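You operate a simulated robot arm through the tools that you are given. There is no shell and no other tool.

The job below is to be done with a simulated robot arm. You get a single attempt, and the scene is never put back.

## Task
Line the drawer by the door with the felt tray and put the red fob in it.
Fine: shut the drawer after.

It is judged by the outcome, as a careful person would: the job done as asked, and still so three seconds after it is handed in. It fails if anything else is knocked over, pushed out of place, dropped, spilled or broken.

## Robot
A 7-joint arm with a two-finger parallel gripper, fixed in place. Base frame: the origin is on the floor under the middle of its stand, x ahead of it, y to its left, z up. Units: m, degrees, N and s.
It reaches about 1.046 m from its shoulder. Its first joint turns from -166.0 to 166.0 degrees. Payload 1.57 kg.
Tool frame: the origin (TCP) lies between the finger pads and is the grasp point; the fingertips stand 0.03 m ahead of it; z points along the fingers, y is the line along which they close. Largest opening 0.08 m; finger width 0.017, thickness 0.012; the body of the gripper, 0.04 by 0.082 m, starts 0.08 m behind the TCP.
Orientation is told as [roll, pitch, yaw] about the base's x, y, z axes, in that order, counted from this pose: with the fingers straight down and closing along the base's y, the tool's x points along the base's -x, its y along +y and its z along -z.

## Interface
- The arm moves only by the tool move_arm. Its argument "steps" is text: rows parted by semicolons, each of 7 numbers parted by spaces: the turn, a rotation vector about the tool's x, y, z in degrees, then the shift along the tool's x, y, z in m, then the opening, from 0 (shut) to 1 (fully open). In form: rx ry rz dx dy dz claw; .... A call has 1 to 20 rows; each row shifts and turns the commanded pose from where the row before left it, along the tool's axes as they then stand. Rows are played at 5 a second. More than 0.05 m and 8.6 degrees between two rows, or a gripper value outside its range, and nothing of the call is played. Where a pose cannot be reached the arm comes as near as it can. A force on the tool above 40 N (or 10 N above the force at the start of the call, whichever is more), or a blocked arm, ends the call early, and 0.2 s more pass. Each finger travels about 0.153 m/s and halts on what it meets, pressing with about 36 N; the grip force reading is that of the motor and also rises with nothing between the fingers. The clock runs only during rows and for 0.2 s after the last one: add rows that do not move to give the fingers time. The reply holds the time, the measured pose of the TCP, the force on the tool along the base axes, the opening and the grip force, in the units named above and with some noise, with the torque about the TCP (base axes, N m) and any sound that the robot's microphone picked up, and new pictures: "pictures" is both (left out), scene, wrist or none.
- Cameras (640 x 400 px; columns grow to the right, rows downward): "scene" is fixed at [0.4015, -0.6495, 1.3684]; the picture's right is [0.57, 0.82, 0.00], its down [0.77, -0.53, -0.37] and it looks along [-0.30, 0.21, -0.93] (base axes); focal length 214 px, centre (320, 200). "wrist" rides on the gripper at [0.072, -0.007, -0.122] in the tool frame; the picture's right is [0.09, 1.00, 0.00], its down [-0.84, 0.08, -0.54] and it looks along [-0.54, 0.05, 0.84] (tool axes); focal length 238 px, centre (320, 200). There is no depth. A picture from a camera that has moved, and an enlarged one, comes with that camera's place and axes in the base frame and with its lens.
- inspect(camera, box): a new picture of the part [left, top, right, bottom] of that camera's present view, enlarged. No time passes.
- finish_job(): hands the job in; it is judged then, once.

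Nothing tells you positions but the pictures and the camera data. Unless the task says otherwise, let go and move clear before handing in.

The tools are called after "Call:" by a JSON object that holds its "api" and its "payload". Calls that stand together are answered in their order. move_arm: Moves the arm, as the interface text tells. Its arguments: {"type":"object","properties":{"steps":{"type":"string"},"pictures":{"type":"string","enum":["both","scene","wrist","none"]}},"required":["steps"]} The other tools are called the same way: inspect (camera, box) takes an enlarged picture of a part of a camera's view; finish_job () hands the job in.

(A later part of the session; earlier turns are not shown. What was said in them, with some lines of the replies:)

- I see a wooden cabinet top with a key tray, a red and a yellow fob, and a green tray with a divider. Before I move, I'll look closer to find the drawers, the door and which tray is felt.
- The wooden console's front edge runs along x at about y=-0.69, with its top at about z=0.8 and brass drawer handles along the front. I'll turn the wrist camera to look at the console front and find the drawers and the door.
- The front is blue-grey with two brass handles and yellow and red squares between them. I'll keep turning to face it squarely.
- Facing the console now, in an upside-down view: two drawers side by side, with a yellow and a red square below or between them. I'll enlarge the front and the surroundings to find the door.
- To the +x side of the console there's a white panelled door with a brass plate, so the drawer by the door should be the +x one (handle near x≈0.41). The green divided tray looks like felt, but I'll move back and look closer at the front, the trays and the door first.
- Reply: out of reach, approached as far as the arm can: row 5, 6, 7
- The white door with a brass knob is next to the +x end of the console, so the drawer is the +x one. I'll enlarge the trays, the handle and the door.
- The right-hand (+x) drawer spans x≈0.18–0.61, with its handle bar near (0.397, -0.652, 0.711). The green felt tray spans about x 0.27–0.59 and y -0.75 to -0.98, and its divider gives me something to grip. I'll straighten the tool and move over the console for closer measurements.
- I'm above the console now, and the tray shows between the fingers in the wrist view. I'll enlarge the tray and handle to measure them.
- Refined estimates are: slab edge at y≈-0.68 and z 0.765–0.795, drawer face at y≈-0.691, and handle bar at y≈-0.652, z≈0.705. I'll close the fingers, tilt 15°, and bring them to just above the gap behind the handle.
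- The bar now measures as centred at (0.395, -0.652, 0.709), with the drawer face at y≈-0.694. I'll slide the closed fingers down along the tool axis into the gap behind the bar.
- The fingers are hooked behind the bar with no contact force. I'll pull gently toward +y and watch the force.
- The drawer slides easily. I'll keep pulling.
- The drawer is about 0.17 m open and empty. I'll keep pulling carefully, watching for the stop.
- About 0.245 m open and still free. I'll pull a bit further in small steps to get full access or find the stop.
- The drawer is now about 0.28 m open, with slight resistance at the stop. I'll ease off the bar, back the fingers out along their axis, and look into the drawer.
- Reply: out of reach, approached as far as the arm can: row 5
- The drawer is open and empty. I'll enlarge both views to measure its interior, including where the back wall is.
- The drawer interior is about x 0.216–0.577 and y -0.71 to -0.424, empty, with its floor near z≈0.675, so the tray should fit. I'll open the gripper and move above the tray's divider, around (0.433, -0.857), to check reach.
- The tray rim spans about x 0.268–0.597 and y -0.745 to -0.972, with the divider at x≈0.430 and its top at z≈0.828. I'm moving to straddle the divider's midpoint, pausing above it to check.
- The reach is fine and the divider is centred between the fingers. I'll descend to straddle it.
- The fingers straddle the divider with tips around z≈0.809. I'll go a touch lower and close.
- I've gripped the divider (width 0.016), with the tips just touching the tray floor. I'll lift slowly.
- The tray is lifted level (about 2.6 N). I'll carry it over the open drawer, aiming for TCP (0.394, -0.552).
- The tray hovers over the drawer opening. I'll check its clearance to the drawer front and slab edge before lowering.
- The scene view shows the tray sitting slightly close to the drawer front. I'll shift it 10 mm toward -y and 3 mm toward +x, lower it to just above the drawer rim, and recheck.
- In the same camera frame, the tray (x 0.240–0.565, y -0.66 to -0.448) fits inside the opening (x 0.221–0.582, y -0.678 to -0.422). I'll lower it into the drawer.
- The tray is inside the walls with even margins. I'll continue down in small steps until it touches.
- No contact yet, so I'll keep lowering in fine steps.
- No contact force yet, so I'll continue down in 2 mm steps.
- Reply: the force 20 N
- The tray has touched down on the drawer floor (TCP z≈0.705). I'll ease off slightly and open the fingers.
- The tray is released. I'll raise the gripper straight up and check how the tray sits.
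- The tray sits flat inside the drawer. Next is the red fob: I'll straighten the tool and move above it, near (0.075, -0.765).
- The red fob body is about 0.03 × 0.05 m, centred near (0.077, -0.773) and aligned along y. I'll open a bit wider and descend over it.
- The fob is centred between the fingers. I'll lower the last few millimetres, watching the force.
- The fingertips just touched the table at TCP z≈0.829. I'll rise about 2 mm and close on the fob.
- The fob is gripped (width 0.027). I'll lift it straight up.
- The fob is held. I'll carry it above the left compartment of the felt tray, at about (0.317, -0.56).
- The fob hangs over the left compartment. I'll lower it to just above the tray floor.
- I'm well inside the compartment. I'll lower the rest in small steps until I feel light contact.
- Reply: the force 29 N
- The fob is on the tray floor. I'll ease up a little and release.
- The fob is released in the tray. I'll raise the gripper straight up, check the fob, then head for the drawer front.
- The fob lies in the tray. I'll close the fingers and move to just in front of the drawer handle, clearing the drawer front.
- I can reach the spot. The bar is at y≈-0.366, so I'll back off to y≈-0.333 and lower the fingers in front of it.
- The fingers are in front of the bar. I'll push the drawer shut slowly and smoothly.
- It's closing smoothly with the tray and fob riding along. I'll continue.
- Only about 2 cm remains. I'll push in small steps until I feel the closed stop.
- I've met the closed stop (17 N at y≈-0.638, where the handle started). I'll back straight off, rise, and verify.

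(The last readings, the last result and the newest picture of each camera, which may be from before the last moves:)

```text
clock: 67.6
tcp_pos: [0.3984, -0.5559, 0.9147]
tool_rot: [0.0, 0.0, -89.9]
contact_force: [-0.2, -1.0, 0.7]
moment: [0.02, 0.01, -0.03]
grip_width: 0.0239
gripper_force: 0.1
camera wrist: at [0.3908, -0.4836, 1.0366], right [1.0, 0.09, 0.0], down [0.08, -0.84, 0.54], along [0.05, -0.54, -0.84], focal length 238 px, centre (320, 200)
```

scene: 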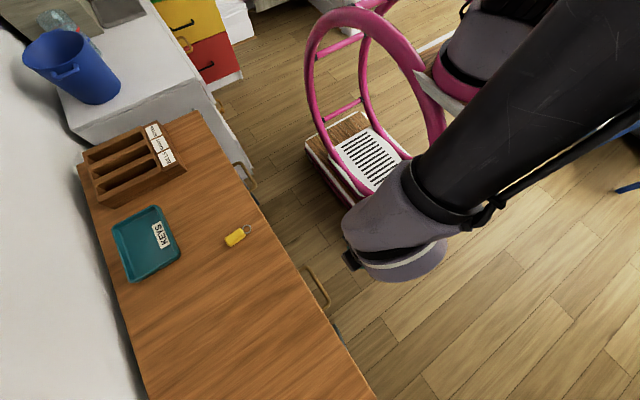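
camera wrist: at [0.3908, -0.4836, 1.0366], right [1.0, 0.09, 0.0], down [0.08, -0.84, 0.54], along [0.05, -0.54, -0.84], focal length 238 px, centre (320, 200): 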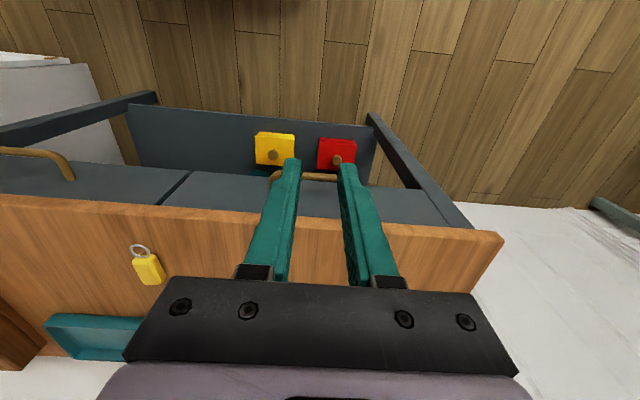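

The drawer looks flush with its neighbour, and the scene view shows the handle back where it started. I'll enlarge the front and the tabletop for a last check.

Call:
{"api": "inspect", "payload": {"camera": "wrist", "box": [0, 80, 520, 260]}}

Call:
{"api": "inspect", "payload": {"camera": "scene", "box": [60, 100, 380, 400]}}

```text
1.23 times, centred on (260, 170) of wrist
camera zoom: at [0.3908, -0.4836, 1.0366], right [1.0, 0.09, 0.0], down [0.08, -0.84, 0.54], along [0.05, -0.54, -0.84], focal length 293 px, centre (394, 237)
```

zoom: 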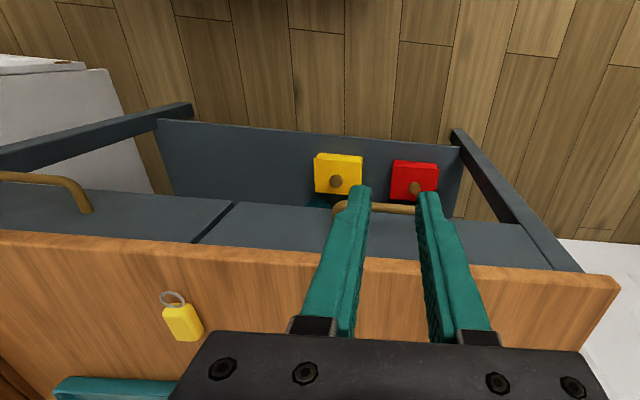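

```text
1.33 times, centred on (220, 250) of scene
camera zoom: at [0.4015, -0.6495, 1.3684], right [0.57, 0.82, 0.0], down [0.77, -0.53, -0.37], along [-0.3, 0.21, -0.93], focal length 286 px, centre (453, 133)
```

zoom: 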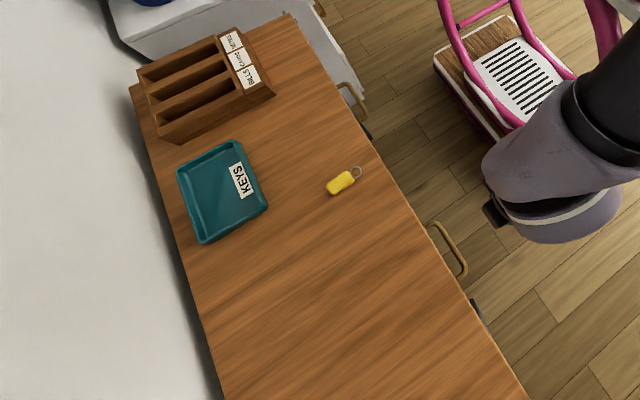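

The drawer by the door is shut flush, with the felt tray and red fob inside. The rack, KEYS tray and yellow fob haven't moved, and the gripper is clear, so I'm handing the job in.

Call:
{"api": "finish_job", "payload": {}}

```text
The job is handed in.
```

The drawer by the door is lined with the green felt tray, the red fob is in the tray's left compartment, and the drawer is shut.

- **Which drawer:** I took "by the door" to mean the one nearest the white panelled door, the right-hand drawer as you face the console. It was empty when I opened it.
- **Which tray:** I took the green divided tray as the felt one; the teal KEYS tray looked glossy.
- **Shut:** I pushed the drawer until it met its stop. The front sits level with the drawer next to it.
- **Everything else:** The yellow fob, the KEYS tray and the letter rack look where they were in the last pictures. The gripper was empty and clear when I handed in.
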